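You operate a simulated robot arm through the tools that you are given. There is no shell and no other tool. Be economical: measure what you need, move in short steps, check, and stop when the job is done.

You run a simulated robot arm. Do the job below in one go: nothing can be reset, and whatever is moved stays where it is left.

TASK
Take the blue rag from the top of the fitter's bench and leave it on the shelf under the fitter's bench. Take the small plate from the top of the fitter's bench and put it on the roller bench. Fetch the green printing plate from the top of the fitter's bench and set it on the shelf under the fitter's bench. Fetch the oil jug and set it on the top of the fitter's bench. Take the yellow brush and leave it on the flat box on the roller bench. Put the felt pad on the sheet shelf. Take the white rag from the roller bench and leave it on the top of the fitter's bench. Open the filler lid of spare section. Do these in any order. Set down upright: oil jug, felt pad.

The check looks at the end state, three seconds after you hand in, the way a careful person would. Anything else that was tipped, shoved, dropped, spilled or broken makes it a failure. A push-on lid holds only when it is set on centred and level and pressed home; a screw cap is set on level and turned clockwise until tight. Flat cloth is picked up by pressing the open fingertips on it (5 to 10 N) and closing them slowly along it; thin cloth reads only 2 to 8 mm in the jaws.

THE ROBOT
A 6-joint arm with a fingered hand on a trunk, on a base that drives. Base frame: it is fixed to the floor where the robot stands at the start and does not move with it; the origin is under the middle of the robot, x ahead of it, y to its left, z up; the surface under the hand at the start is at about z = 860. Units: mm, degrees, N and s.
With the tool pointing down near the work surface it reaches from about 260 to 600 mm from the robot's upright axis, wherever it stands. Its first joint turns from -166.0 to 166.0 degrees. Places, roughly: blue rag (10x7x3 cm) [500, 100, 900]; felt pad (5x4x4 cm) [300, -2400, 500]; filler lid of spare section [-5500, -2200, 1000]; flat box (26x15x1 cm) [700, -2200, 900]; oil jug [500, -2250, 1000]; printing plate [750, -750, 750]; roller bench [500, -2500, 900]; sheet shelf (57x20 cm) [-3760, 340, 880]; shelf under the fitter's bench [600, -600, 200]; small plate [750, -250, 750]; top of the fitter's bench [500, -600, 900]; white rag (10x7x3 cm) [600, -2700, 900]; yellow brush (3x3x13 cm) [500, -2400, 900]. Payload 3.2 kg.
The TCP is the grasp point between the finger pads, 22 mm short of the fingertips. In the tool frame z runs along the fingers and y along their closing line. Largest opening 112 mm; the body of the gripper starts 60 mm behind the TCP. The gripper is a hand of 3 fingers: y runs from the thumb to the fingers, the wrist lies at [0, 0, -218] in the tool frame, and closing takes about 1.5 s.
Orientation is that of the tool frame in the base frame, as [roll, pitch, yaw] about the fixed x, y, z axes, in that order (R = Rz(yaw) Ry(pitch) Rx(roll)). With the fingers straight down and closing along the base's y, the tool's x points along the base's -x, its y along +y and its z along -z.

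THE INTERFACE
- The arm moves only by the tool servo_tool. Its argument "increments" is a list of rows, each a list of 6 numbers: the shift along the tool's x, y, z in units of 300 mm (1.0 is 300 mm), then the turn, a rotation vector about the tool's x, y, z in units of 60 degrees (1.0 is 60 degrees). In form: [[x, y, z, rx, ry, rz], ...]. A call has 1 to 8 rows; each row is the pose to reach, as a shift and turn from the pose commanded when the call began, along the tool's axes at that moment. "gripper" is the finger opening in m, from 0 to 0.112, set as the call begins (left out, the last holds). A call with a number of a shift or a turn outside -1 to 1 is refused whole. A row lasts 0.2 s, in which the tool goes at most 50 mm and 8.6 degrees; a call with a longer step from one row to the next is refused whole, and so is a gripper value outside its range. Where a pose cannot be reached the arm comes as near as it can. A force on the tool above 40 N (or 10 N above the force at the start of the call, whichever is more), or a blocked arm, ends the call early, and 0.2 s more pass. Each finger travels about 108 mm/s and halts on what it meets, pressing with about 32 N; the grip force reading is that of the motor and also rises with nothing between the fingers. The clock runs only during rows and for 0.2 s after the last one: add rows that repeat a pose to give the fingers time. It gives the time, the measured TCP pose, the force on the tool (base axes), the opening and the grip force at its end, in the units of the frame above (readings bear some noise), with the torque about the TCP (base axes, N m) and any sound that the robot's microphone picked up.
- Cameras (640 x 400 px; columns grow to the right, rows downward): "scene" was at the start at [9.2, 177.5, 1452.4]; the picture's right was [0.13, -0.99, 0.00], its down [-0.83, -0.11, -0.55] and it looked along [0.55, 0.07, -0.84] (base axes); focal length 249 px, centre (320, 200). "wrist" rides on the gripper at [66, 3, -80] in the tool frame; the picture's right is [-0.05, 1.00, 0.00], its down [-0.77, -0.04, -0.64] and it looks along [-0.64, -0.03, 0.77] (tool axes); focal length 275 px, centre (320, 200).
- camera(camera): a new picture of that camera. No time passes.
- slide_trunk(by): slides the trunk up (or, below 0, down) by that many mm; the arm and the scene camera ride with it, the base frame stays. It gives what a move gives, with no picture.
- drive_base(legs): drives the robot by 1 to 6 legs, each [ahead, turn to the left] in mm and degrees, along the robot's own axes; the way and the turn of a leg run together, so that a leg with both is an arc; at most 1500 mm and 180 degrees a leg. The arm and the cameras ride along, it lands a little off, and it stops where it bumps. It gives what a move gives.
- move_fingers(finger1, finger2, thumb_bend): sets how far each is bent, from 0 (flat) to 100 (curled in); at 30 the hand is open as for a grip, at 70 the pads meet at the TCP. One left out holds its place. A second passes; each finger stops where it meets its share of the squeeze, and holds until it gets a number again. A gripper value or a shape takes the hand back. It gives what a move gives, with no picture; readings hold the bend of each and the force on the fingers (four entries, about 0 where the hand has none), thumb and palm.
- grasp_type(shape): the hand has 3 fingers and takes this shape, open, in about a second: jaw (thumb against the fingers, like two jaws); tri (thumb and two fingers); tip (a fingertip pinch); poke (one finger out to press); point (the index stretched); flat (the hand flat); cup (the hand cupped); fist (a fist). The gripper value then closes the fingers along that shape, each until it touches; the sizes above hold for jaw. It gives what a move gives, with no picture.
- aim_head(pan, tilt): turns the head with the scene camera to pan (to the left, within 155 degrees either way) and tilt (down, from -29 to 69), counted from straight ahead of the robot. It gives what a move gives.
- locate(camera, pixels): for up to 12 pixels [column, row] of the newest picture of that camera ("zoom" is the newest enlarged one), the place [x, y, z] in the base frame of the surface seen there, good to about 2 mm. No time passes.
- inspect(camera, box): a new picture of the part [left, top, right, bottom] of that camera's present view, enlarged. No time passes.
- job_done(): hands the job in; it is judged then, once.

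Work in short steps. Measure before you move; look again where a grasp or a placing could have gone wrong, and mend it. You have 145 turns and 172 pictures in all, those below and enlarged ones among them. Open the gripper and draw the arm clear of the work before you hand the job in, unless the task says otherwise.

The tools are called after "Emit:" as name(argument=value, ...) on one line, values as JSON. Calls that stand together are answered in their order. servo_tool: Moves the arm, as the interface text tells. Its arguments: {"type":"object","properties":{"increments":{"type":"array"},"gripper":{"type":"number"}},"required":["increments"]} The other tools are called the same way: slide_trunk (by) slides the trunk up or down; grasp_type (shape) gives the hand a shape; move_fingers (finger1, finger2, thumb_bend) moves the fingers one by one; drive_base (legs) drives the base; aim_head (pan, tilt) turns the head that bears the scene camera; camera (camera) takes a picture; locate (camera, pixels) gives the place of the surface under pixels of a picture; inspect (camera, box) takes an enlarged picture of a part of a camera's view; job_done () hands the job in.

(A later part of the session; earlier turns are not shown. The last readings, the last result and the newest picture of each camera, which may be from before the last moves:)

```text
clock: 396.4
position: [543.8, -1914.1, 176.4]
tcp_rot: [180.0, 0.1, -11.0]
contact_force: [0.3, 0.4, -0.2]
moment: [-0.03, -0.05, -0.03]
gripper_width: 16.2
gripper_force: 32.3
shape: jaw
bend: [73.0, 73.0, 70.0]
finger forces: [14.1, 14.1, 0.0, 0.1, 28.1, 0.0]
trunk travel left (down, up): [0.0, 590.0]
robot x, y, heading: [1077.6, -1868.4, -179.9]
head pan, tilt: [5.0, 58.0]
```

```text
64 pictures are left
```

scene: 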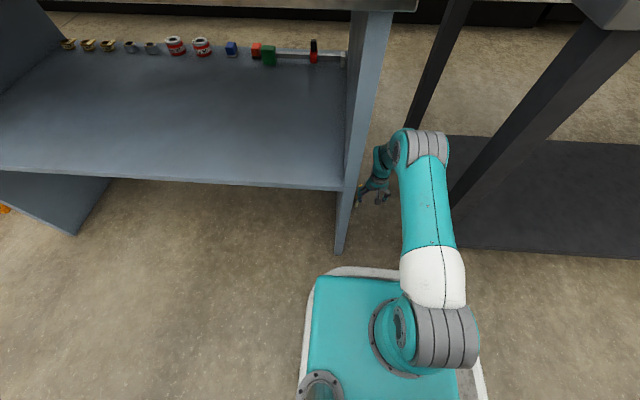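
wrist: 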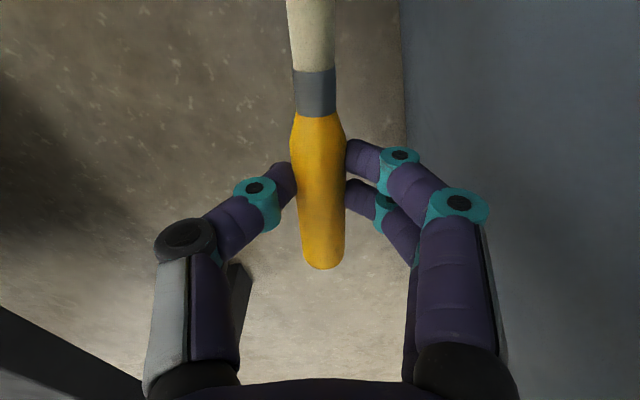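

Held level. I ease from the panel, back out of the gap, and raise the trunk.

Emit:
servo_tool(increments=[[0, -0.06, 0, 0, 0, 0], [0, -0.06, 0, 0, 0, 0]])

Emit:
drive_base(legs=[[-340, 0]])

Emit:
slide_trunk(by=400)

Emit:
slide_trunk(by=150)

Emit:
servo_tool(increments=[[0.05, 0, -0.14, 0, 0, 0], [0.12, 0, -0.28, 0, 0, 0], [0.2, 0, -0.42, 0, 0, 0], [0.28, 0, -0.56, 0, 0, 0], [0.36, 0, -0.7, 0, 0, 0], [0.44, 0, -0.84, 0, 0, 0], [0.52, 0, -0.97, 0, 0, 0]])

Emit:
aim_head(pan=55, tilt=45)

Emit:
camera(camera="scene")

```text
clock: 397.0
position: [548.4, -1897.2, 177.2]
tcp_rot: [179.9, 0.0, -11.0]
contact_force: [-0.8, -0.5, -0.4]
moment: [0.03, -0.02, 0.01]
gripper_width: 16.1
gripper_force: 32.0
shape: jaw
bend: [73.0, 73.0, 70.0]
finger forces: [14.1, 14.1, 0.1, 0.1, 28.1, 0.0]
trunk travel left (down, up): [0.0, 590.0]
robot x, y, heading: [1075.8, -1867.4, -179.7]
head pan, tilt: [5.0, 58.0]
```

```text
clock: 399.3
position: [891.1, -1896.6, 176.4]
tcp_rot: [179.9, 0.1, -10.8]
contact_force: [0.0, 0.6, 0.3]
moment: [0.04, 0.01, 0.0]
gripper_width: 16.0
gripper_force: 32.2
shape: jaw
bend: [73.0, 73.0, 70.0]
finger forces: [14.1, 14.2, 0.0, 0.0, 28.1, 0.1]
trunk travel left (down, up): [0.0, 590.0]
robot x, y, heading: [1413.0, -1860.8, -179.7]
head pan, tilt: [5.0, 58.0]
```

```text
clock: 403.1
position: [889.4, -1896.8, 578.0]
tcp_rot: [180.0, 0.0, -10.7]
contact_force: [0.0, 0.5, -0.2]
moment: [-0.01, 0.02, 0.04]
gripper_width: 16.0
gripper_force: 31.9
shape: jaw
bend: [73.0, 73.0, 70.0]
finger forces: [14.1, 14.2, 0.0, 0.0, 28.1, 0.0]
trunk travel left (down, up): [-400.0, 190.0]
robot x, y, heading: [1415.7, -1864.1, -179.6]
head pan, tilt: [5.0, 58.0]
```

```text
clock: 404.8
position: [891.1, -1896.2, 726.6]
tcp_rot: [180.0, 0.0, -10.8]
contact_force: [-0.5, -0.2, -1.0]
moment: [-0.01, 0.01, 0.02]
gripper_width: 16.1
gripper_force: 31.7
shape: jaw
bend: [73.0, 73.0, 70.0]
finger forces: [14.2, 14.1, 0.0, 0.0, 28.1, 0.0]
trunk travel left (down, up): [-550.0, 40.0]
robot x, y, heading: [1415.8, -1867.0, -179.3]
head pan, tilt: [5.0, 58.0]
```

```text
clock: 406.4
position: [1043.1, -1924.3, 1014.5]
tcp_rot: [-180.0, 0.0, -10.9]
contact_force: [-0.9, -0.5, 0.0]
moment: [0.01, -0.03, 0.06]
gripper_width: 16.0
gripper_force: 31.4
shape: jaw
bend: [73.0, 73.0, 70.0]
finger forces: [14.1, 14.1, 0.1, 0.0, 28.1, 0.0]
trunk travel left (down, up): [-550.0, 40.0]
robot x, y, heading: [1417.2, -1863.3, -179.4]
head pan, tilt: [5.0, 58.0]
```

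```text
clock: 407.6
position: [1041.3, -1923.6, 1014.0]
tcp_rot: [-180.0, -0.1, -10.8]
contact_force: [0.7, 0.0, -0.6]
moment: [-0.01, -0.02, -0.01]
gripper_width: 16.1
gripper_force: 31.9
shape: jaw
bend: [73.0, 73.0, 70.0]
finger forces: [14.1, 14.1, 0.0, 0.0, 28.2, 0.0]
trunk travel left (down, up): [-550.0, 40.0]
robot x, y, heading: [1416.0, -1865.7, -179.5]
head pan, tilt: [55.0, 45.0]
```

```text
63 pictures are left
```

scene: 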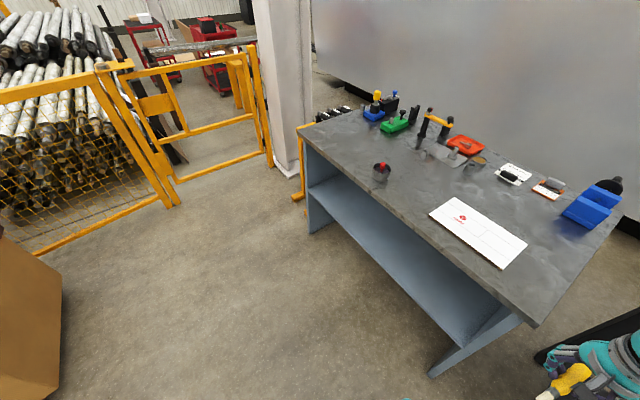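

Open floor there. I drive to stand behind the flat box, facing -x.

Emit:
drive_base(legs=[[0, 89.5], [330, 0], [0, -90], [200, 0]])

Emit:
servo_tool(increments=[[0, 0, 0, 0, 0, 0.125], [0, 0, 0, 0, 0, 0.25], [0, 0, 0, 0, 0, 0.375], [0, 0, 0, 0, 0, 0.5], [0, 0, 0, 0, 0, 0.625], [0, 0, 0, 0, 0, 0.75], [0, 0, 0, 0, 0, 0.875], [0, 0, 0, 0, 0, 1.0]])

Emit:
camera(camera="wrist")

```text
clock: 418.7
position: [838.9, -2220.2, 1013.7]
tcp_rot: [-179.9, 0.1, -13.7]
contact_force: [0.8, 0.0, -0.5]
moment: [0.02, 0.03, 0.0]
gripper_width: 15.7
gripper_force: 32.2
shape: jaw
bend: [73.0, 73.0, 70.0]
finger forces: [14.0, 14.0, 0.0, 0.0, 28.0, 0.1]
trunk travel left (down, up): [-550.0, 40.0]
robot x, y, heading: [1211.3, -2180.7, 177.7]
head pan, tilt: [55.0, 45.0]
```

```text
clock: 420.5
position: [839.9, -2220.1, 1016.0]
tcp_rot: [-180.0, 0.0, -73.9]
contact_force: [0.1, -0.3, -0.8]
moment: [-0.02, 0.0, 0.01]
gripper_width: 15.9
gripper_force: 31.7
shape: jaw
bend: [73.0, 73.0, 70.0]
finger forces: [14.0, 14.0, 0.1, 0.1, 28.0, 0.1]
trunk travel left (down, up): [-550.0, 40.0]
robot x, y, heading: [1214.6, -2177.0, 177.7]
head pan, tilt: [55.0, 45.0]
```

```text
62 pictures are left
```

wrist: 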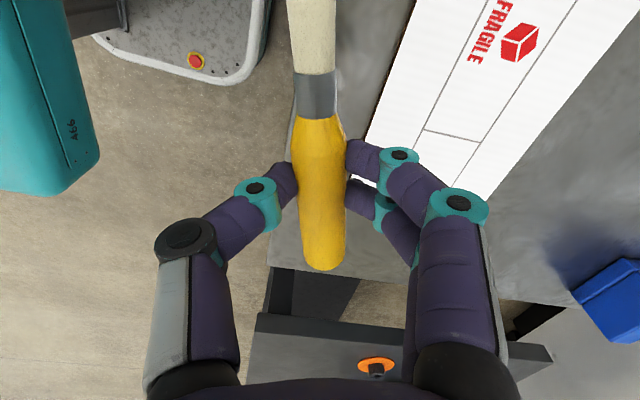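

I turn the last 16°, move over the box centre and lower to z≈912.

Emit:
servo_tool(increments=[[-0.03, 0.08, 0, 0, 0, 0.09], [-0.07, 0.18, 0, 0, 0, 0.18], [-0.11, 0.29, 0.03, 0, 0, 0.27], [-0.153, 0.4, 0.1, 0, 0, 0.27], [-0.153, 0.414, 0.2, 0, 0, 0.27], [-0.153, 0.414, 0.3, 0, 0, 0.27], [-0.153, 0.414, 0.345, 0, 0, 0.27], [-0.153, 0.414, 0.345, 0, 0, 0.27]])

Emit:
camera(camera="wrist")

```text
clock: 422.3
position: [709.0, -2209.9, 911.0]
tcp_rot: [179.9, 0.1, -89.9]
contact_force: [-0.3, -0.2, -0.4]
moment: [0.03, 0.03, 0.03]
gripper_width: 15.5
gripper_force: 32.2
shape: jaw
bend: [73.0, 73.0, 70.0]
finger forces: [14.0, 14.1, 0.0, 0.1, 28.1, 0.0]
trunk travel left (down, up): [-550.0, 40.0]
robot x, y, heading: [1213.6, -2179.4, 177.7]
head pan, tilt: [55.0, 45.0]
```

```text
61 pictures are left
```

wrist: 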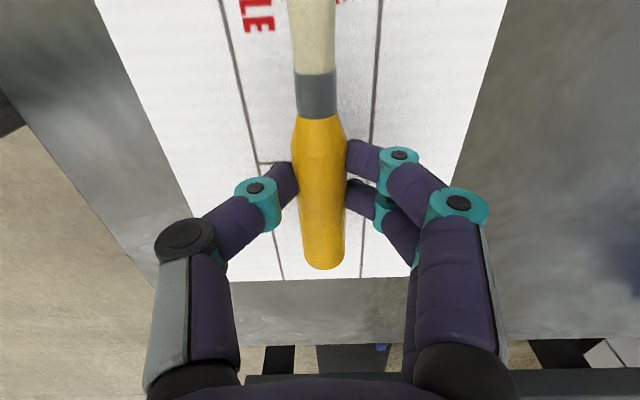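

Centred over the box. I lower finely to touch.

Emit:
servo_tool(increments=[[0, 0, 0.02, 0, 0, 0], [0, 0, 0.035, 0, 0, 0], [0, 0, 0.045, 0, 0, 0], [0, 0, 0.05, 0, 0, 0], [0, 0, 0.053, 0, 0, 0]])

```text
clock: 423.5
position: [706.3, -2210.7, 895.4]
tcp_rot: [179.8, 0.0, -89.9]
contact_force: [-0.6, 0.7, -1.9]
moment: [0.02, -0.02, 0.02]
gripper_width: 15.7
gripper_force: 32.0
shape: jaw
bend: [73.0, 73.0, 70.0]
finger forces: [14.2, 14.1, 0.0, 0.1, 28.1, 0.0]
trunk travel left (down, up): [-550.0, 40.0]
robot x, y, heading: [1216.6, -2176.8, 177.6]
head pan, tilt: [55.0, 45.0]
```

Emit:
servo_tool(increments=[[0, 0, 0.004, 0, 0, 0], [0, 0, 0.007, 0, 0, 0], [0, 0, 0.007, 0, 0, 0]])

Emit:
servo_tool(increments=[[0, 0, 0, 0, 0, 0], [0, 0, 0, 0, 0, 0], [0, 0, 0, 0, 0, 0], [0, 0, 0, 0, 0, 0], [0, 0, -0.08, 0, 0, 0], [0, 0, -0.2, 0, 0, 0], [0, -0.05, -0.34, 0, 0, 0], [0, -0.1, -0.45, 0, 0, 0]], gripper=0.06)

Emit:
camera(camera="wrist")

```text
clock: 424.3
position: [707.1, -2211.5, 893.9]
tcp_rot: [-180.0, 0.0, -89.9]
contact_force: [-0.9, -0.1, 0.3]
moment: [-0.01, -0.01, 0.01]
gripper_width: 15.5
gripper_force: 31.5
shape: jaw
bend: [73.0, 73.0, 70.0]
finger forces: [14.0, 14.1, 0.1, 0.0, 28.1, 0.0]
trunk travel left (down, up): [-550.0, 40.0]
robot x, y, heading: [1216.1, -2175.3, 177.7]
head pan, tilt: [55.0, 45.0]
```

```text
clock: 426.1
position: [736.0, -2211.5, 1030.6]
tcp_rot: [180.0, 0.0, -89.8]
contact_force: [0.6, 0.4, 0.6]
moment: [-0.02, 0.01, 0.01]
gripper_width: 59.5
gripper_force: 0.1
shape: jaw
bend: [72.0, 72.0, 70.0]
finger forces: [0.0, 0.0, 0.0, 0.0, 0.0, 0.1]
trunk travel left (down, up): [-550.0, 40.0]
robot x, y, heading: [1214.2, -2180.0, 177.7]
head pan, tilt: [55.0, 45.0]
```

```text
60 pictures are left
```

wrist: 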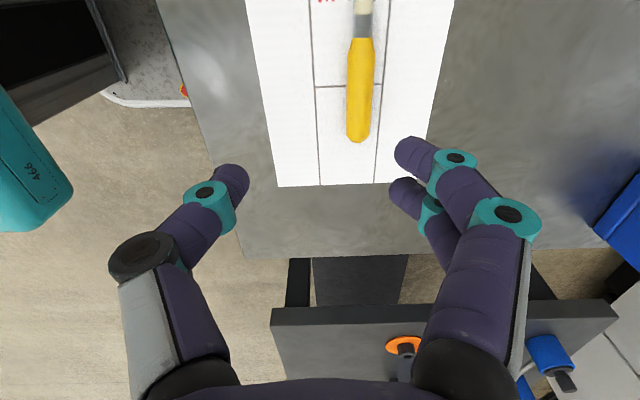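

The brush lies on the flat box. I retract and drive all the way round to the front of the roller bench for the felt pad.

Emit:
servo_tool(increments=[[0, -0.1, -0.1, 0, 0, 0], [0, -0.2, -0.2, 0, 0, 0], [0, -0.33, -0.27, 0, 0, 0], [0, -0.45, -0.27, 0, 0, 0]], gripper=0.112)

Emit:
drive_base(legs=[[0, -87.7], [1100, 0], [1100, 0], [1000, 0], [0, 90], [800, 0]])

Emit:
drive_base(legs=[[760, 0], [0, 90]])

```text
clock: 427.1
position: [872.9, -2211.4, 1110.3]
tcp_rot: [180.0, -0.2, -89.9]
contact_force: [-0.1, 0.3, -0.3]
moment: [0.01, 0.03, 0.01]
gripper_width: 112.0
gripper_force: 0.0
shape: jaw
bend: [30.0, 30.0, 30.0]
finger forces: [0.0, 0.1, 0.1, 0.0, 0.1, 0.0]
trunk travel left (down, up): [-550.0, 40.0]
robot x, y, heading: [1212.0, -2180.9, 177.6]
head pan, tilt: [55.0, 45.0]
```

```text
clock: 453.9
position: [80.9, 895.1, 1109.9]
tcp_rot: [-179.9, 0.1, -86.2]
contact_force: [0.3, -0.1, 0.2]
moment: [0.01, -0.02, -0.02]
gripper_width: 111.7
gripper_force: 0.1
shape: jaw
bend: [30.0, 30.0, 30.0]
finger forces: [0.0, 0.0, 0.0, 0.0, 0.0, 0.0]
trunk travel left (down, up): [-550.0, 40.0]
robot x, y, heading: [423.6, 951.1, -178.6]
head pan, tilt: [55.0, 45.0]
```

```text
clock: 461.9
position: [-279.5, 594.9, 1110.1]
tcp_rot: [-180.0, 0.0, 5.4]
contact_force: [-0.2, -0.3, -0.5]
moment: [-0.01, 0.02, 0.01]
gripper_width: 111.9
gripper_force: 0.0
shape: jaw
bend: [30.0, 30.0, 30.0]
finger forces: [0.2, 0.1, 0.1, 0.0, 0.0, 0.0]
trunk travel left (down, up): [-550.0, 40.0]
robot x, y, heading: [-344.3, 934.7, -87.4]
head pan, tilt: [55.0, 45.0]
```

Continuing along the front aisle to the felt pad at y≈-2417.

Emit:
drive_base(legs=[[0, -2.6], [1200, 0], [1200, 0], [960, 0], [0, 90]])

Emit:
slide_trunk(by=-400)

Emit:
aim_head(pan=0, tilt=40)

Emit:
camera(camera="scene")

```text
clock: 482.8
position: [46.7, -2388.3, 1109.7]
tcp_rot: [-180.0, -0.1, 96.7]
contact_force: [-0.4, -0.9, 0.0]
moment: [-0.03, 0.01, -0.03]
gripper_width: 111.9
gripper_force: 0.0
shape: jaw
bend: [30.0, 30.0, 30.0]
finger forces: [0.0, 0.0, 0.0, 0.0, 0.0, 0.0]
trunk travel left (down, up): [-550.0, 40.0]
robot x, y, heading: [-292.0, -2458.4, 3.8]
head pan, tilt: [55.0, 45.0]
```

```text
clock: 486.6
position: [47.7, -2388.7, 708.9]
tcp_rot: [-179.9, 0.0, 96.6]
contact_force: [-0.9, -0.1, 0.0]
moment: [0.01, -0.01, -0.02]
gripper_width: 111.8
gripper_force: 0.0
shape: jaw
bend: [30.0, 30.0, 30.0]
finger forces: [0.0, 0.1, 0.0, 0.0, 0.0, 0.1]
trunk travel left (down, up): [-150.0, 440.0]
robot x, y, heading: [-288.6, -2461.6, 4.1]
head pan, tilt: [55.0, 45.0]
```

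```text
clock: 487.9
position: [48.2, -2388.9, 710.5]
tcp_rot: [180.0, 0.1, 96.6]
contact_force: [0.5, 0.7, -0.4]
moment: [0.03, -0.05, -0.01]
gripper_width: 111.6
gripper_force: 0.1
shape: jaw
bend: [30.0, 30.0, 30.0]
finger forces: [0.0, 0.1, 0.1, 0.0, 0.0, 0.1]
trunk travel left (down, up): [-150.0, 440.0]
robot x, y, heading: [-294.0, -2460.1, 4.2]
head pan, tilt: [0.0, 40.0]
```

```text
59 pictures are left
```

scene: 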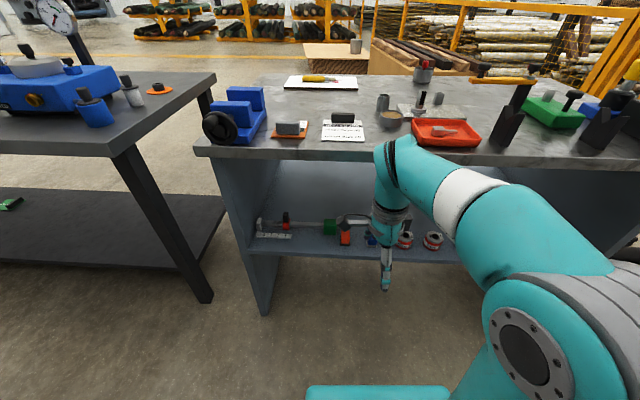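

I zoom to the lower shelf and locate the pad.

Emit:
inspect(camera="scene", box=[300, 190, 460, 290])

Emit:
locate(camera="scene", pixels=[[369, 240], [345, 238], [405, 240], [350, 255], [310, 250], [330, 155], [330, 163], [432, 240]])

```text
4.00 times, centred on (380, 240) of scene
```

zoom: 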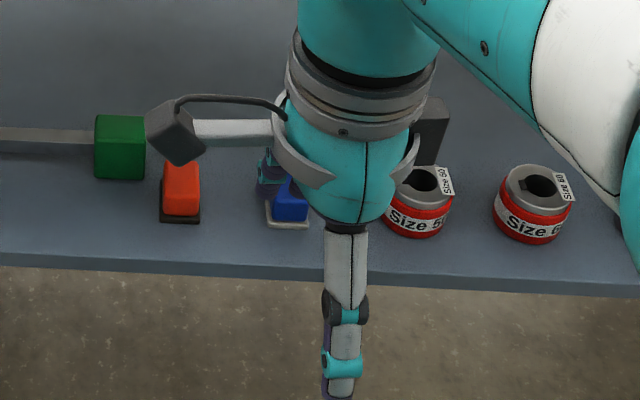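

```text
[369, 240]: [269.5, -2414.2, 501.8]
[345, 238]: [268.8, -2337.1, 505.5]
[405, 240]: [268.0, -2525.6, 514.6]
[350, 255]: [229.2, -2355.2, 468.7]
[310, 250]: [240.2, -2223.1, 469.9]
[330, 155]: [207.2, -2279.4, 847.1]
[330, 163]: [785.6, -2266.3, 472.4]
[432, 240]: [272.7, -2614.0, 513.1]
```

Pad centre is about (290,-2415), top z 503, shelf z 470. I'll take it with the hand tilted 30° forward, closing along y. First I turn and tilt the hand and straighten the base.

Emit:
servo_tool(increments=[[0, 0, 0, 0, 0, -0.125], [0, 0, 0, 0, 0, -0.25], [0, 0, 0, 0, 0, -0.375], [0, 0, 0, 0, 0, -0.5], [0, 0, 0, 0, 0, -0.625], [0, 0, 0, 0, 0, -0.75], [0, 0, 0, 0, 0, -0.875], [0, 0, 0, 0, 0, -1.0]])

Emit:
servo_tool(increments=[[0, 0, 0, 0, 0, -0.13], [0, 0, 0, 0, 0, -0.26], [0, 0, 0, 0, 0, -0.39], [0, 0, 0, 0, 0, -0.457], [0, 0, 0, 0, 0, -0.457]])

Emit:
drive_base(legs=[[0, -4.1], [75, 0]])

Emit:
servo_tool(increments=[[0, 0, 0.05, 0, -0.13, 0], [0, 0, 0.12, 0, -0.26, 0], [0, 0, 0.2, 0, -0.38, 0], [0, 0, 0.28, 0, -0.5, 0], [0, 0, 0.33, 0, -0.5, 0], [0, 0, 0.33, 0, -0.5, 0]])

Emit:
camera(camera="wrist")

```text
clock: 489.7
position: [47.5, -2388.8, 710.0]
tcp_rot: [179.9, 0.1, 156.8]
contact_force: [0.2, 0.2, 0.5]
moment: [0.01, 0.01, 0.03]
gripper_width: 111.9
gripper_force: 0.1
shape: jaw
bend: [30.0, 30.0, 30.0]
finger forces: [0.0, 0.1, 0.0, 0.1, 0.1, 0.0]
trunk travel left (down, up): [-150.0, 440.0]
robot x, y, heading: [-290.9, -2457.3, 3.8]
head pan, tilt: [0.0, 40.0]
```

```text
clock: 490.9
position: [46.8, -2387.3, 710.1]
tcp_rot: [179.9, 0.0, -176.0]
contact_force: [0.0, 0.8, -0.5]
moment: [-0.03, 0.0, 0.01]
gripper_width: 112.2
gripper_force: 0.2
shape: jaw
bend: [30.0, 30.0, 30.0]
finger forces: [0.0, 0.1, 0.0, 0.0, 0.0, 0.1]
trunk travel left (down, up): [-150.0, 440.0]
robot x, y, heading: [-288.7, -2464.0, 3.9]
head pan, tilt: [0.0, 40.0]
```

```text
clock: 492.4
position: [128.9, -2413.8, 710.7]
tcp_rot: [180.0, 0.0, 179.8]
contact_force: [0.7, 0.1, -0.5]
moment: [0.02, 0.02, 0.0]
gripper_width: 112.0
gripper_force: 0.1
shape: jaw
bend: [30.0, 30.0, 30.0]
finger forces: [0.0, 0.0, 0.1, 0.1, 0.0, 0.0]
trunk travel left (down, up): [-150.0, 440.0]
robot x, y, heading: [-216.3, -2461.4, -0.1]
head pan, tilt: [0.0, 40.0]
```

```text
clock: 493.8
position: [130.1, -2414.2, 613.7]
tcp_rot: [-179.9, 29.9, 179.9]
contact_force: [-0.1, 0.2, -0.2]
moment: [-0.07, 0.0, 0.01]
gripper_width: 111.9
gripper_force: 0.0
shape: jaw
bend: [30.0, 30.0, 30.0]
finger forces: [0.1, 0.1, 0.0, 0.0, 0.0, 0.0]
trunk travel left (down, up): [-150.0, 440.0]
robot x, y, heading: [-217.7, -2460.2, -0.1]
head pan, tilt: [0.0, 40.0]
```

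```text
57 pictures are left
```

wrist: 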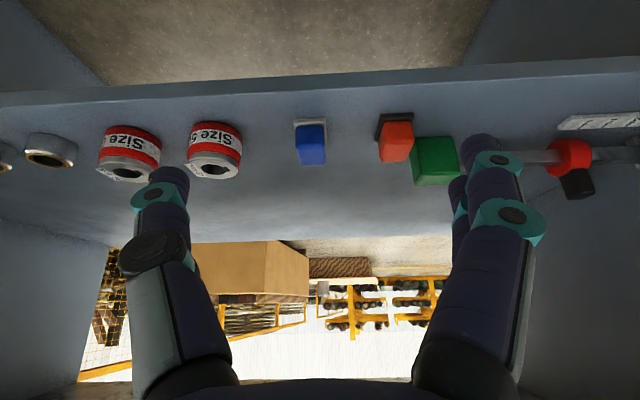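

The pad shows at (310,140). I locate its faces.

Emit:
locate(camera="wrist", pixels=[[312, 150], [298, 150], [325, 150], [310, 125], [312, 163], [298, 119], [325, 118], [395, 140], [238, 150]])

Emit:
inspect(camera="wrist", box=[270, 100, 360, 180])

```text
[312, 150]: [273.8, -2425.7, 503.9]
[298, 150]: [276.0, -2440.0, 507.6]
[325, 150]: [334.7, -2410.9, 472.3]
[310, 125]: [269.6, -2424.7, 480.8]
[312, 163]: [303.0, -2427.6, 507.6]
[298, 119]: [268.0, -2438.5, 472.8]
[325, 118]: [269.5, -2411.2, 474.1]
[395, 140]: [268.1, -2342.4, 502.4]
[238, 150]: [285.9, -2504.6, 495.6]
```

```text
5.00 times, centred on (315, 140) of wrist
```

zoom: 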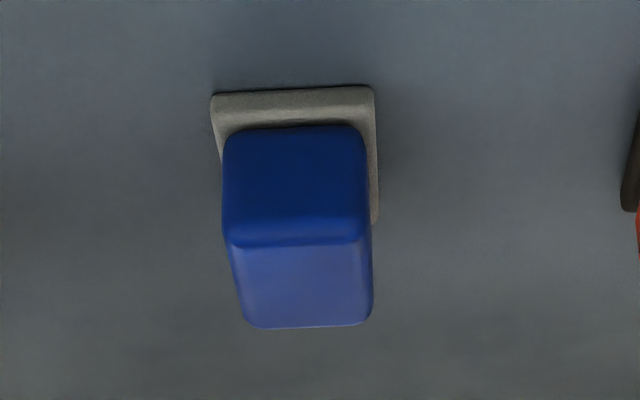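

Blue grip is 27 mm wide, centre (288,-2426), top 507. I lower in front of it and slide in horizontally with the fingers straddling it.

Emit:
servo_tool(increments=[[0.009, -0.013, 0.126, 0, 0, 0], [0.018, -0.027, 0.252, 0, 0, 0], [0.026, -0.04, 0.378, 0, 0, 0], [-0.07, -0.04, 0.437, 0, 0, 0], [-0.17, -0.04, 0.497, 0, 0, 0], [-0.271, -0.04, 0.557, 0, 0, 0], [-0.271, -0.04, 0.557, 0, 0, 0]], gripper=0.075)

Emit:
camera(camera="wrist")

```text
clock: 495.4
position: [285.2, -2427.1, 506.9]
tcp_rot: [179.9, 30.2, 179.9]
contact_force: [-0.6, 0.7, -0.4]
moment: [-0.01, -0.01, -0.03]
gripper_width: 75.2
gripper_force: 0.1
shape: jaw
bend: [69.0, 69.0, 66.0]
finger forces: [0.0, 0.0, 0.0, 0.0, 0.0, 0.0]
out of reach, approached as far as the arm can: row 1, 2
trunk travel left (down, up): [-150.0, 440.0]
robot x, y, heading: [-215.1, -2460.0, 0.1]
head pan, tilt: [0.0, 40.0]
```

```text
55 pictures are left
```

wrist: 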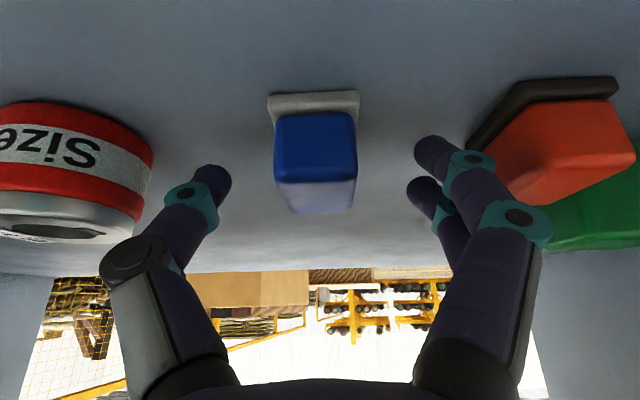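

The pad sits between the fingers. I close on it.

Emit:
servo_tool(increments=[[0, 0, 0, 0, 0, 0], [0, 0, 0, 0, 0, 0], [0, 0, 0, 0, 0, 0], [0, 0, 0, 0, 0, 0], [0, 0, 0, 0, 0, 0], [0, 0, 0, 0, 0, 0], [0, 0, 0, 0, 0, 0]], gripper=0.01)

Emit:
camera(camera="wrist")

```text
clock: 497.0
position: [284.6, -2425.6, 505.9]
tcp_rot: [179.8, 30.0, 179.9]
contact_force: [-0.5, 0.5, -0.2]
moment: [0.0, 0.02, 0.01]
gripper_width: 25.0
gripper_force: 31.8
shape: jaw
bend: [73.0, 73.0, 70.0]
finger forces: [14.6, 14.2, 0.0, 0.0, 28.9, 0.1]
trunk travel left (down, up): [-150.0, 440.0]
robot x, y, heading: [-215.8, -2457.1, -0.0]
head pan, tilt: [0.0, 40.0]
```

```text
54 pictures are left
```

wrist: 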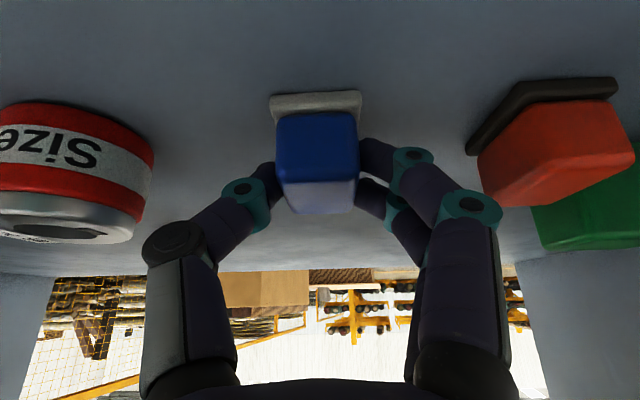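

Held firmly (25 mm, 29 N). I lift 30 mm and retract from the shelf.

Emit:
servo_tool(increments=[[-0.025, 0, -0.043, 0, 0, 0], [-0.05, 0, -0.087, 0, 0, 0], [0.06, 0, -0.15, 0, 0, 0], [0.17, 0, -0.212, 0, 0, 0], [0.28, 0, -0.275, 0, 0, 0], [0.37, 0, -0.33, 0, 0, 0]])

Emit:
drive_base(legs=[[-100, 0]])

Emit:
slide_trunk(by=400)

Emit:
camera(camera="wrist")

```text
clock: 498.4
position: [169.2, -2425.2, 542.8]
tcp_rot: [179.9, 30.0, 179.8]
contact_force: [0.6, 0.6, -0.2]
moment: [0.01, 0.02, 0.02]
gripper_width: 25.3
gripper_force: 32.7
shape: jaw
bend: [73.0, 73.0, 70.0]
finger forces: [14.5, 14.4, 0.0, 0.0, 28.8, 0.0]
out of reach, approached as far as the arm can: row 1, 2, 6
trunk travel left (down, up): [-150.0, 440.0]
robot x, y, heading: [-217.1, -2460.5, 0.1]
head pan, tilt: [0.0, 40.0]
```

```text
clock: 499.5
position: [68.5, -2425.4, 542.8]
tcp_rot: [179.9, 30.1, 179.8]
contact_force: [-0.6, -0.9, -0.9]
moment: [0.01, 0.0, -0.01]
gripper_width: 25.2
gripper_force: 32.0
shape: jaw
bend: [73.0, 73.0, 70.0]
finger forces: [14.5, 14.3, 0.1, 0.0, 28.8, 0.0]
trunk travel left (down, up): [-150.0, 440.0]
robot x, y, heading: [-317.7, -2460.3, -0.2]
head pan, tilt: [0.0, 40.0]
```

```text
clock: 503.3
position: [68.0, -2424.2, 942.9]
tcp_rot: [-180.0, 30.1, 179.9]
contact_force: [-0.3, -0.5, -0.7]
moment: [0.0, 0.03, 0.01]
gripper_width: 24.9
gripper_force: 31.7
shape: jaw
bend: [73.0, 73.0, 70.0]
finger forces: [14.4, 14.4, 0.0, 0.1, 28.7, 0.1]
trunk travel left (down, up): [-550.0, 40.0]
robot x, y, heading: [-318.4, -2461.4, -0.1]
head pan, tilt: [0.0, 40.0]
```

```text
53 pictures are left
```

wrist: 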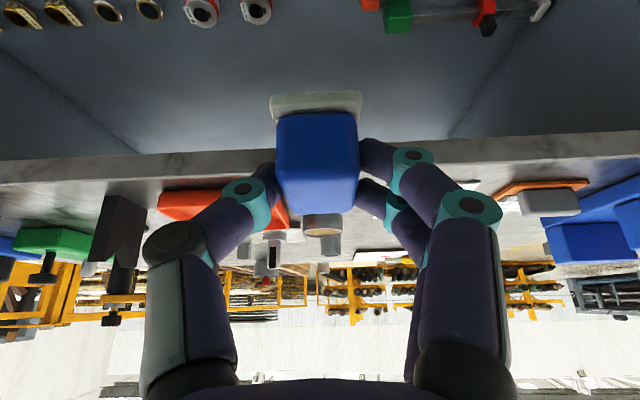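

The pad is secure. I drive up the aisle and round the block toward the sheet shelf, then look.

Emit:
drive_base(legs=[[0, 90.3], [1200, 0], [1200, 0], [1050, 0], [0, 90], [900, 0]])

Emit:
aim_head(pan=20, tilt=20)

Emit:
camera(camera="scene")

```text
clock: 532.4
position: [-1581.3, 973.9, 943.3]
tcp_rot: [-180.0, 30.0, 1.7]
contact_force: [-0.7, 0.4, 0.2]
moment: [0.01, 0.05, 0.03]
gripper_width: 25.0
gripper_force: 32.1
shape: jaw
bend: [73.0, 73.0, 70.0]
finger forces: [14.6, 14.3, 0.0, 0.0, 28.8, 0.0]
trunk travel left (down, up): [-550.0, 40.0]
robot x, y, heading: [-1197.4, 1021.0, -178.1]
head pan, tilt: [0.0, 40.0]
```

```text
clock: 533.3
position: [-1579.9, 973.9, 943.5]
tcp_rot: [179.9, 30.0, 1.6]
contact_force: [0.7, -0.2, -0.5]
moment: [-0.05, 0.0, 0.0]
gripper_width: 24.9
gripper_force: 31.6
shape: jaw
bend: [73.0, 73.0, 70.0]
finger forces: [14.6, 14.3, 0.0, 0.0, 28.8, 0.0]
trunk travel left (down, up): [-550.0, 40.0]
robot x, y, heading: [-1198.9, 1021.8, -178.4]
head pan, tilt: [20.0, 20.0]
```

```text
52 pictures are left
```

scene: 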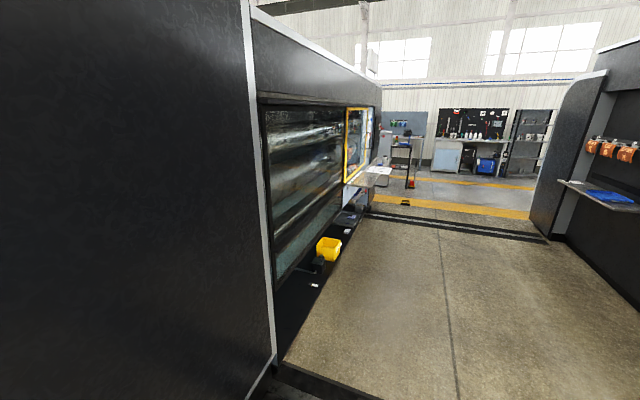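

A shelf with sheets projects from the left machine at (375,172). I locate and zoom it.

Emit:
locate(camera="scene", pixels=[[375, 172], [362, 182], [350, 183], [330, 250], [290, 350], [345, 233], [445, 300], [600, 200]])

Emit:
inspect(camera="scene", box=[310, 100, 440, 260])

```text
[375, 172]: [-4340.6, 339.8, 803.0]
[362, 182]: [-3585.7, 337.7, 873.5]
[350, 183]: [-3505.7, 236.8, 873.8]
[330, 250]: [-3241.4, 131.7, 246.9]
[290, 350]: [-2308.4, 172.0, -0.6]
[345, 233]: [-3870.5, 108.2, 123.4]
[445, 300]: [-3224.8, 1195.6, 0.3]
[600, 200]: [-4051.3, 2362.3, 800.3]
```

```text
2.50 times, centred on (375, 180) of scene
```

zoom: 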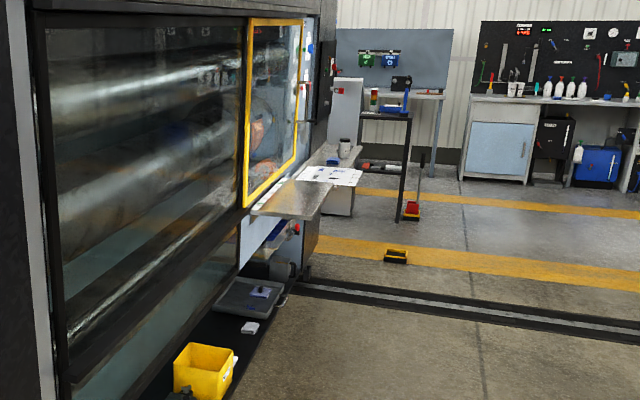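

The sheet shelf spans x≈-3500…-4070, y≈237–440, z 874, its near end clear. I drive there and face it.

Emit:
drive_base(legs=[[1200, 0], [1190, 0], [0, 89]])

Emit:
aim_head(pan=0, tilt=40)

Emit:
camera(camera="scene")

```text
clock: 548.8
position: [-3522.1, 551.1, 941.9]
tcp_rot: [180.0, 30.0, 93.9]
contact_force: [0.5, -0.5, 0.0]
moment: [0.0, -0.02, 0.02]
gripper_width: 25.0
gripper_force: 31.9
shape: jaw
bend: [73.0, 73.0, 70.0]
finger forces: [14.5, 14.3, 0.0, 0.0, 29.0, 0.0]
trunk travel left (down, up): [-550.0, 40.0]
robot x, y, heading: [-3581.3, 933.2, -86.1]
head pan, tilt: [20.0, 20.0]
```

```text
clock: 549.6
position: [-3522.0, 551.8, 943.2]
tcp_rot: [179.8, 30.0, 93.8]
contact_force: [-0.6, 0.6, -1.5]
moment: [0.0, 0.01, 0.0]
gripper_width: 24.9
gripper_force: 32.0
shape: jaw
bend: [73.0, 73.0, 70.0]
finger forces: [14.5, 14.3, 0.0, 0.0, 28.8, 0.0]
trunk travel left (down, up): [-550.0, 40.0]
robot x, y, heading: [-3586.0, 931.7, -86.3]
head pan, tilt: [0.0, 40.0]
```

```text
50 pictures are left
```

scene: 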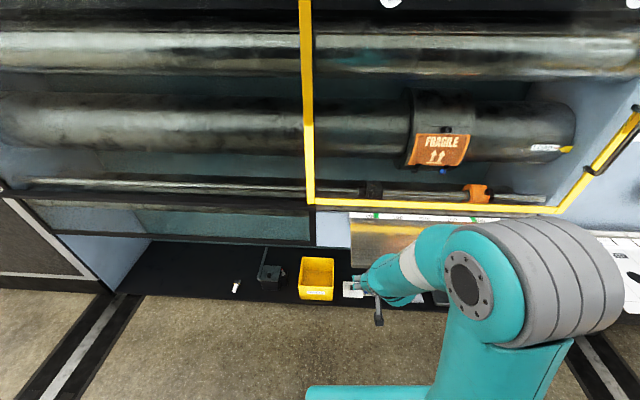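

The shelf's near end appears at (352,215–260). I locate some of its surface points.

Emit:
locate(camera="scene", pixels=[[365, 235], [355, 255], [390, 225], [360, 218], [400, 250], [625, 250], [352, 262]])

Emit:
camera(camera="wrist")

```text
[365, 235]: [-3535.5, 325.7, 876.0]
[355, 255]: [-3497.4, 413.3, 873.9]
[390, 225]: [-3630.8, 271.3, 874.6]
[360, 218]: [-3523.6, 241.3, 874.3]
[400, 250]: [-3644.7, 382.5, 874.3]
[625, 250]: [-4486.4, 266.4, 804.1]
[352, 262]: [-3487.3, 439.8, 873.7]
```

```text
49 pictures are left
```

wrist: 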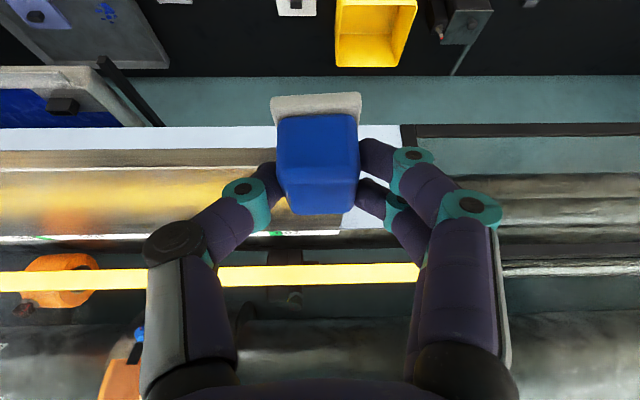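

Target for the pad: (-3630,330), shelf z 874.5. I move over it at the present height.

Emit:
servo_tool(increments=[[-0.103, -0.068, 0.06, 0, 0, 0], [-0.206, -0.136, 0.119, 0, 0, 0], [-0.31, -0.204, 0.179, 0, 0, 0], [-0.413, -0.272, 0.238, 0, 0, 0], [-0.516, -0.34, 0.298, 0, 0, 0], [-0.619, -0.408, 0.357, 0, 0, 0], [-0.619, -0.408, 0.357, 0, 0, 0]])

Emit:
camera(camera="wrist")

Emit:
camera(camera="scene")

```text
clock: 551.2
position: [-3630.3, 328.5, 940.4]
tcp_rot: [-180.0, 30.0, 93.9]
contact_force: [0.7, -0.6, -1.7]
moment: [-0.02, 0.03, 0.03]
gripper_width: 24.9
gripper_force: 32.1
shape: jaw
bend: [73.0, 73.0, 70.0]
finger forces: [14.5, 14.3, 0.1, 0.0, 28.8, 0.0]
trunk travel left (down, up): [-550.0, 40.0]
robot x, y, heading: [-3585.5, 932.0, -86.0]
head pan, tilt: [0.0, 40.0]
```

```text
48 pictures are left
```

wrist: 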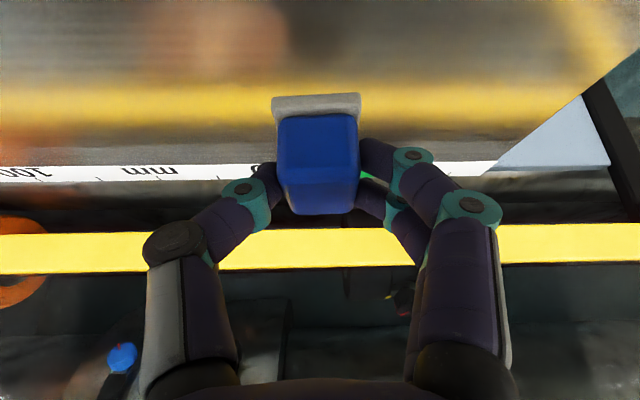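

```text
47 pictures are left
```

scene: 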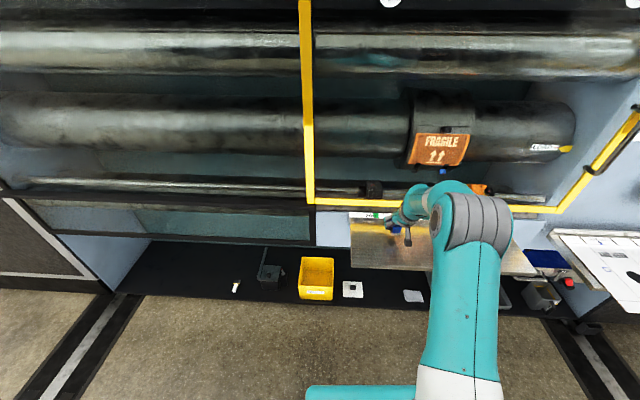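

Over the shelf. I lower about 28 mm in fine steps.

Emit:
servo_tool(increments=[[0.018, 0, 0.031, 0, 0, 0], [0.033, 0, 0.058, 0, 0, 0], [0.041, 0, 0.072, 0, 0, 0], [0.045, 0, 0.078, 0, 0, 0], [0.047, 0, 0.081, 0, 0, 0]])

```text
clock: 552.5
position: [-3630.0, 330.3, 914.6]
tcp_rot: [179.9, 29.9, 93.8]
contact_force: [-0.3, -0.3, -1.1]
moment: [0.01, -0.01, -0.01]
gripper_width: 24.9
gripper_force: 32.2
shape: jaw
bend: [73.0, 73.0, 70.0]
finger forces: [14.5, 14.3, 0.0, 0.0, 28.9, 0.0]
trunk travel left (down, up): [-550.0, 40.0]
robot x, y, heading: [-3585.3, 933.4, -86.2]
head pan, tilt: [0.0, 40.0]
```

Emit:
servo_tool(increments=[[0.003, 0, 0.005, 0, 0, 0], [0.005, 0, 0.009, 0, 0, 0], [0.007, 0, 0.012, 0, 0, 0], [0.007, 0, 0.012, 0, 0, 0]])

```text
clock: 553.5
position: [-3629.6, 328.3, 910.5]
tcp_rot: [-179.9, 30.1, 93.8]
contact_force: [0.1, 0.6, 0.9]
moment: [-0.03, 0.0, 0.0]
gripper_width: 25.0
gripper_force: 32.8
shape: jaw
bend: [73.0, 73.0, 70.0]
finger forces: [14.8, 14.4, 0.1, 0.0, 29.0, 0.0]
trunk travel left (down, up): [-550.0, 40.0]
robot x, y, heading: [-3584.2, 930.5, -86.1]
head pan, tilt: [0.0, 40.0]
```

Touching. I open to 60 mm and withdraw along the fingers.

Emit:
servo_tool(increments=[[0, 0, 0, 0, 0, 0], [0, 0, 0, 0, 0, 0], [0, 0, 0, 0, 0, 0], [0, 0, 0, 0, 0, 0], [0, 0, -0.06, 0, 0, 0], [0, 0, -0.18, 0, 0, 0], [0, 0, -0.32, 0, 0, 0], [0, 0, -0.46, 0, 0, 0]], gripper=0.06)

Emit:
camera(camera="wrist")

```text
clock: 555.2
position: [-3635.5, 397.5, 1029.4]
tcp_rot: [179.9, 30.0, 93.8]
contact_force: [0.1, -0.4, 0.9]
moment: [0.02, 0.01, -0.03]
gripper_width: 59.5
gripper_force: 0.1
shape: jaw
bend: [72.0, 72.0, 70.0]
finger forces: [0.0, 0.1, 0.0, 0.0, 0.0, 0.1]
trunk travel left (down, up): [-550.0, 40.0]
robot x, y, heading: [-3583.2, 932.7, -86.0]
head pan, tilt: [0.0, 40.0]
```

```text
46 pictures are left
```

wrist: 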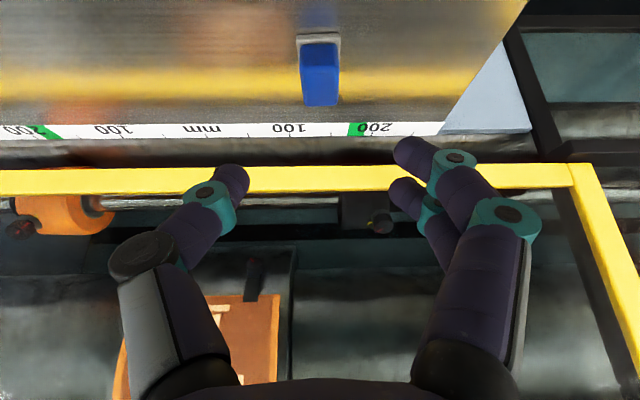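

The pad stands upright on the sheet shelf. Next, the spare section: I back off, turn west and look around.

Emit:
servo_tool(increments=[[0.1, 0.1, -0.06, 0, 0, 0], [0.2, 0.2, -0.11, 0, 0, 0], [0.3, 0.3, -0.17, 0, 0, 0], [0.4, 0.3, -0.2, 0, 0, 0]], gripper=0.112)

Emit:
drive_base(legs=[[-200, 0], [0, -93.8], [1200, 0]])

Emit:
aim_head(pan=50, tilt=22)

Emit:
camera(camera="scene")

```text
clock: 556.2
position: [-3570.5, 539.2, 1018.6]
tcp_rot: [179.1, 30.2, 94.0]
contact_force: [0.1, 0.1, -0.2]
moment: [0.0, 0.0, 0.02]
gripper_width: 111.8
gripper_force: 0.1
shape: jaw
bend: [30.0, 30.0, 30.0]
finger forces: [0.0, 0.0, 0.1, 0.0, 0.0, 0.0]
out of reach, approached as far as the arm can: row 3, 4
trunk travel left (down, up): [-550.0, 40.0]
robot x, y, heading: [-3584.8, 934.3, -86.0]
head pan, tilt: [0.0, 40.0]
```

```text
clock: 567.6
position: [-5187.8, 1261.9, 1017.6]
tcp_rot: [179.0, 30.1, -5.4]
contact_force: [-1.1, -0.4, -0.9]
moment: [0.0, -0.01, -0.02]
gripper_width: 111.9
gripper_force: 0.0
shape: jaw
bend: [30.0, 30.0, 30.0]
finger forces: [0.0, 0.0, 0.0, 0.0, 0.0, 0.0]
trunk travel left (down, up): [-550.0, 40.0]
robot x, y, heading: [-4794.6, 1214.6, 174.7]
head pan, tilt: [0.0, 40.0]
```

```text
clock: 568.8
position: [-5186.1, 1262.2, 1018.1]
tcp_rot: [179.0, 30.1, -5.3]
contact_force: [-0.1, 0.4, 0.7]
moment: [-0.01, -0.01, -0.01]
gripper_width: 111.8
gripper_force: 0.1
shape: jaw
bend: [30.0, 30.0, 30.0]
finger forces: [0.1, 0.0, 0.0, 0.1, 0.0, 0.1]
trunk travel left (down, up): [-550.0, 40.0]
robot x, y, heading: [-4793.7, 1215.4, 174.7]
head pan, tilt: [50.0, 22.0]
```

```text
45 pictures are left
```

scene: 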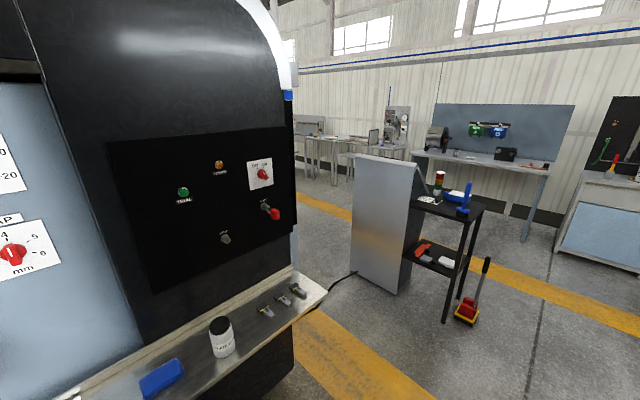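

I measure the machine corner, cabinet, cart and benches to plan the way south.

Emit:
locate(camera="scene", pixels=[[290, 340], [360, 265], [395, 292], [445, 320], [470, 310], [325, 180], [525, 240], [350, 345], [310, 170], [300, 260]])

Emit:
inspect(camera="scene", box=[280, 70, 440, 230])

```text
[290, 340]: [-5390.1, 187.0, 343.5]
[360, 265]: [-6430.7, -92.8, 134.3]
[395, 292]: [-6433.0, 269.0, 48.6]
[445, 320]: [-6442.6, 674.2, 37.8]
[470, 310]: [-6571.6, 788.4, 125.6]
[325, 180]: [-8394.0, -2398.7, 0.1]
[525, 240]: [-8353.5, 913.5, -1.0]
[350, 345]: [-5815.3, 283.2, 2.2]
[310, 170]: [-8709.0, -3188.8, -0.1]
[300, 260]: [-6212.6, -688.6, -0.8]
```

```text
2.50 times, centred on (360, 150) of scene
```

zoom: 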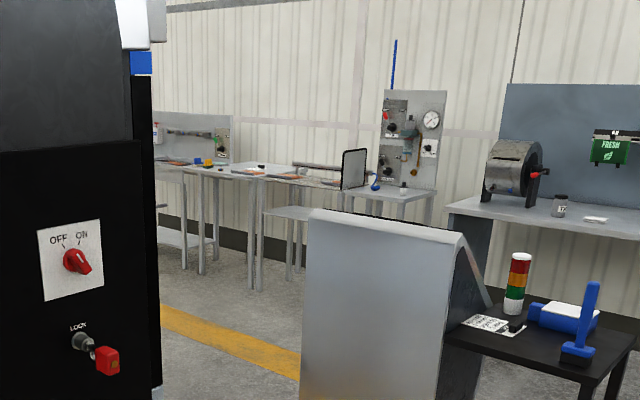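

Corridor between machine end (x≈-5400) and cabinet (x≈-6430) is wide. I drive through it southwards and look.

Emit:
drive_base(legs=[[1120, 0], [0, 95], [1400, 0]])

Emit:
aim_head(pan=5, tilt=22)

Emit:
camera(camera="scene")

```text
clock: 585.0
position: [-5935.5, -493.2, 1018.1]
tcp_rot: [179.0, 30.1, 90.0]
contact_force: [0.0, -0.2, 0.9]
moment: [0.02, -0.01, -0.01]
gripper_width: 112.2
gripper_force: 0.1
shape: jaw
bend: [30.0, 30.0, 30.0]
finger forces: [0.0, 0.1, 0.1, 0.1, 0.0, 0.1]
trunk travel left (down, up): [-550.0, 40.0]
robot x, y, heading: [-5919.5, -101.2, -90.1]
head pan, tilt: [50.0, 22.0]
```

```text
clock: 586.1
position: [-5934.5, -493.0, 1018.7]
tcp_rot: [179.0, 30.1, 89.9]
contact_force: [-1.0, -1.2, 0.8]
moment: [-0.03, -0.01, -0.01]
gripper_width: 111.8
gripper_force: 0.0
shape: jaw
bend: [30.0, 30.0, 30.0]
finger forces: [0.0, 0.0, 0.0, 0.0, 0.0, 0.1]
trunk travel left (down, up): [-550.0, 40.0]
robot x, y, heading: [-5921.6, -95.3, -90.2]
head pan, tilt: [5.0, 22.0]
```

```text
43 pictures are left
```

scene: 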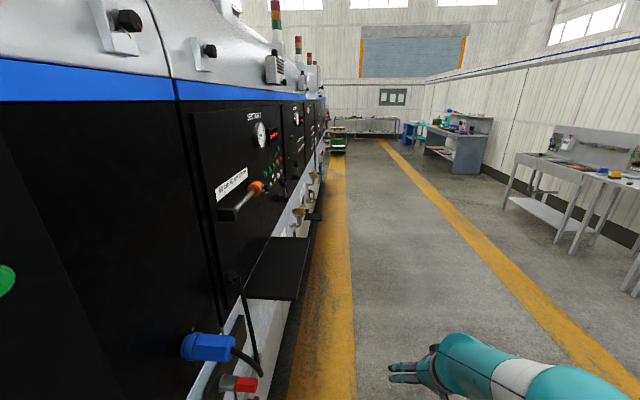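

A row of press sections faces the aisle. I zoom to find labels and the filler lids.

Emit:
inspect(camera="scene", box=[170, 60, 360, 280])

Emit:
inspect(camera="scene", box=[260, 90, 340, 250])

Emit:
locate(camera="scene", pixels=[[280, 270], [297, 215], [312, 180], [255, 190], [298, 118], [260, 132], [305, 250], [320, 150]])

```text
1.82 times, centred on (265, 170) of scene
```

zoom: 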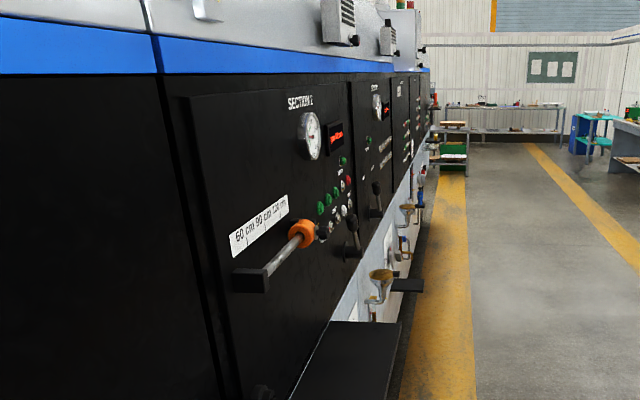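

```text
2.50 times, centred on (300, 170) of scene
```

zoom: 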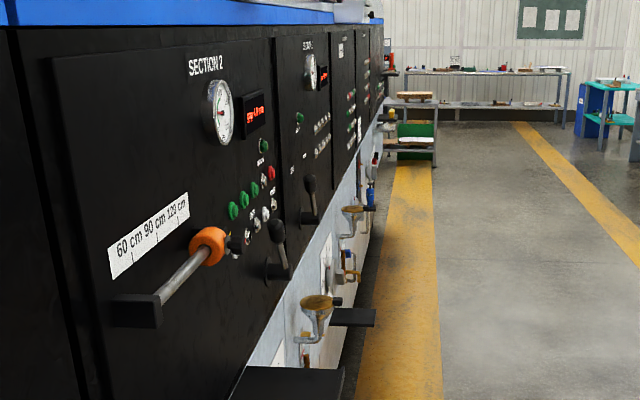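

```text
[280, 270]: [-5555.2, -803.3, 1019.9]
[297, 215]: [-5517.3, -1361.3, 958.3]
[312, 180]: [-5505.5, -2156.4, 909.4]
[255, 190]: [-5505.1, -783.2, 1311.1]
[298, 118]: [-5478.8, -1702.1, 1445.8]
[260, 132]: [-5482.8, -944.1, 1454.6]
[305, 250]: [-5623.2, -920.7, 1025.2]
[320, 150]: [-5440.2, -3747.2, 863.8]
```

The second filler, near (-5505,-2156), matches the spare section. I drive down beside it and look.

Emit:
drive_base(legs=[[1000, 0], [950, 0]])

Emit:
aim_head(pan=75, tilt=35)

Emit:
camera(camera="scene")

```text
clock: 595.9
position: [-5973.3, -2439.1, 1018.3]
tcp_rot: [179.0, 30.0, 88.5]
contact_force: [-0.1, -1.4, 0.2]
moment: [-0.02, -0.02, -0.03]
gripper_width: 112.2
gripper_force: 0.0
shape: jaw
bend: [30.0, 30.0, 30.0]
finger forces: [0.1, 0.1, 0.1, 0.0, 0.1, 0.0]
trunk travel left (down, up): [-550.0, 40.0]
robot x, y, heading: [-5945.8, -2042.7, -91.5]
head pan, tilt: [5.0, 22.0]
```

```text
clock: 597.3
position: [-5973.5, -2439.6, 1017.5]
tcp_rot: [179.0, 30.2, 88.4]
contact_force: [0.0, 0.6, 0.4]
moment: [-0.01, 0.01, -0.01]
gripper_width: 112.1
gripper_force: 0.0
shape: jaw
bend: [30.0, 30.0, 30.0]
finger forces: [0.0, 0.0, 0.0, 0.0, 0.1, 0.1]
trunk travel left (down, up): [-550.0, 40.0]
robot x, y, heading: [-5951.6, -2047.4, -91.5]
head pan, tilt: [75.0, 35.0]
```

```text
40 pictures are left
```

scene: 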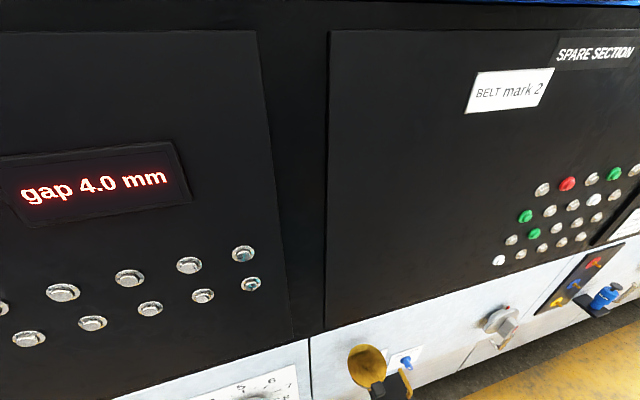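

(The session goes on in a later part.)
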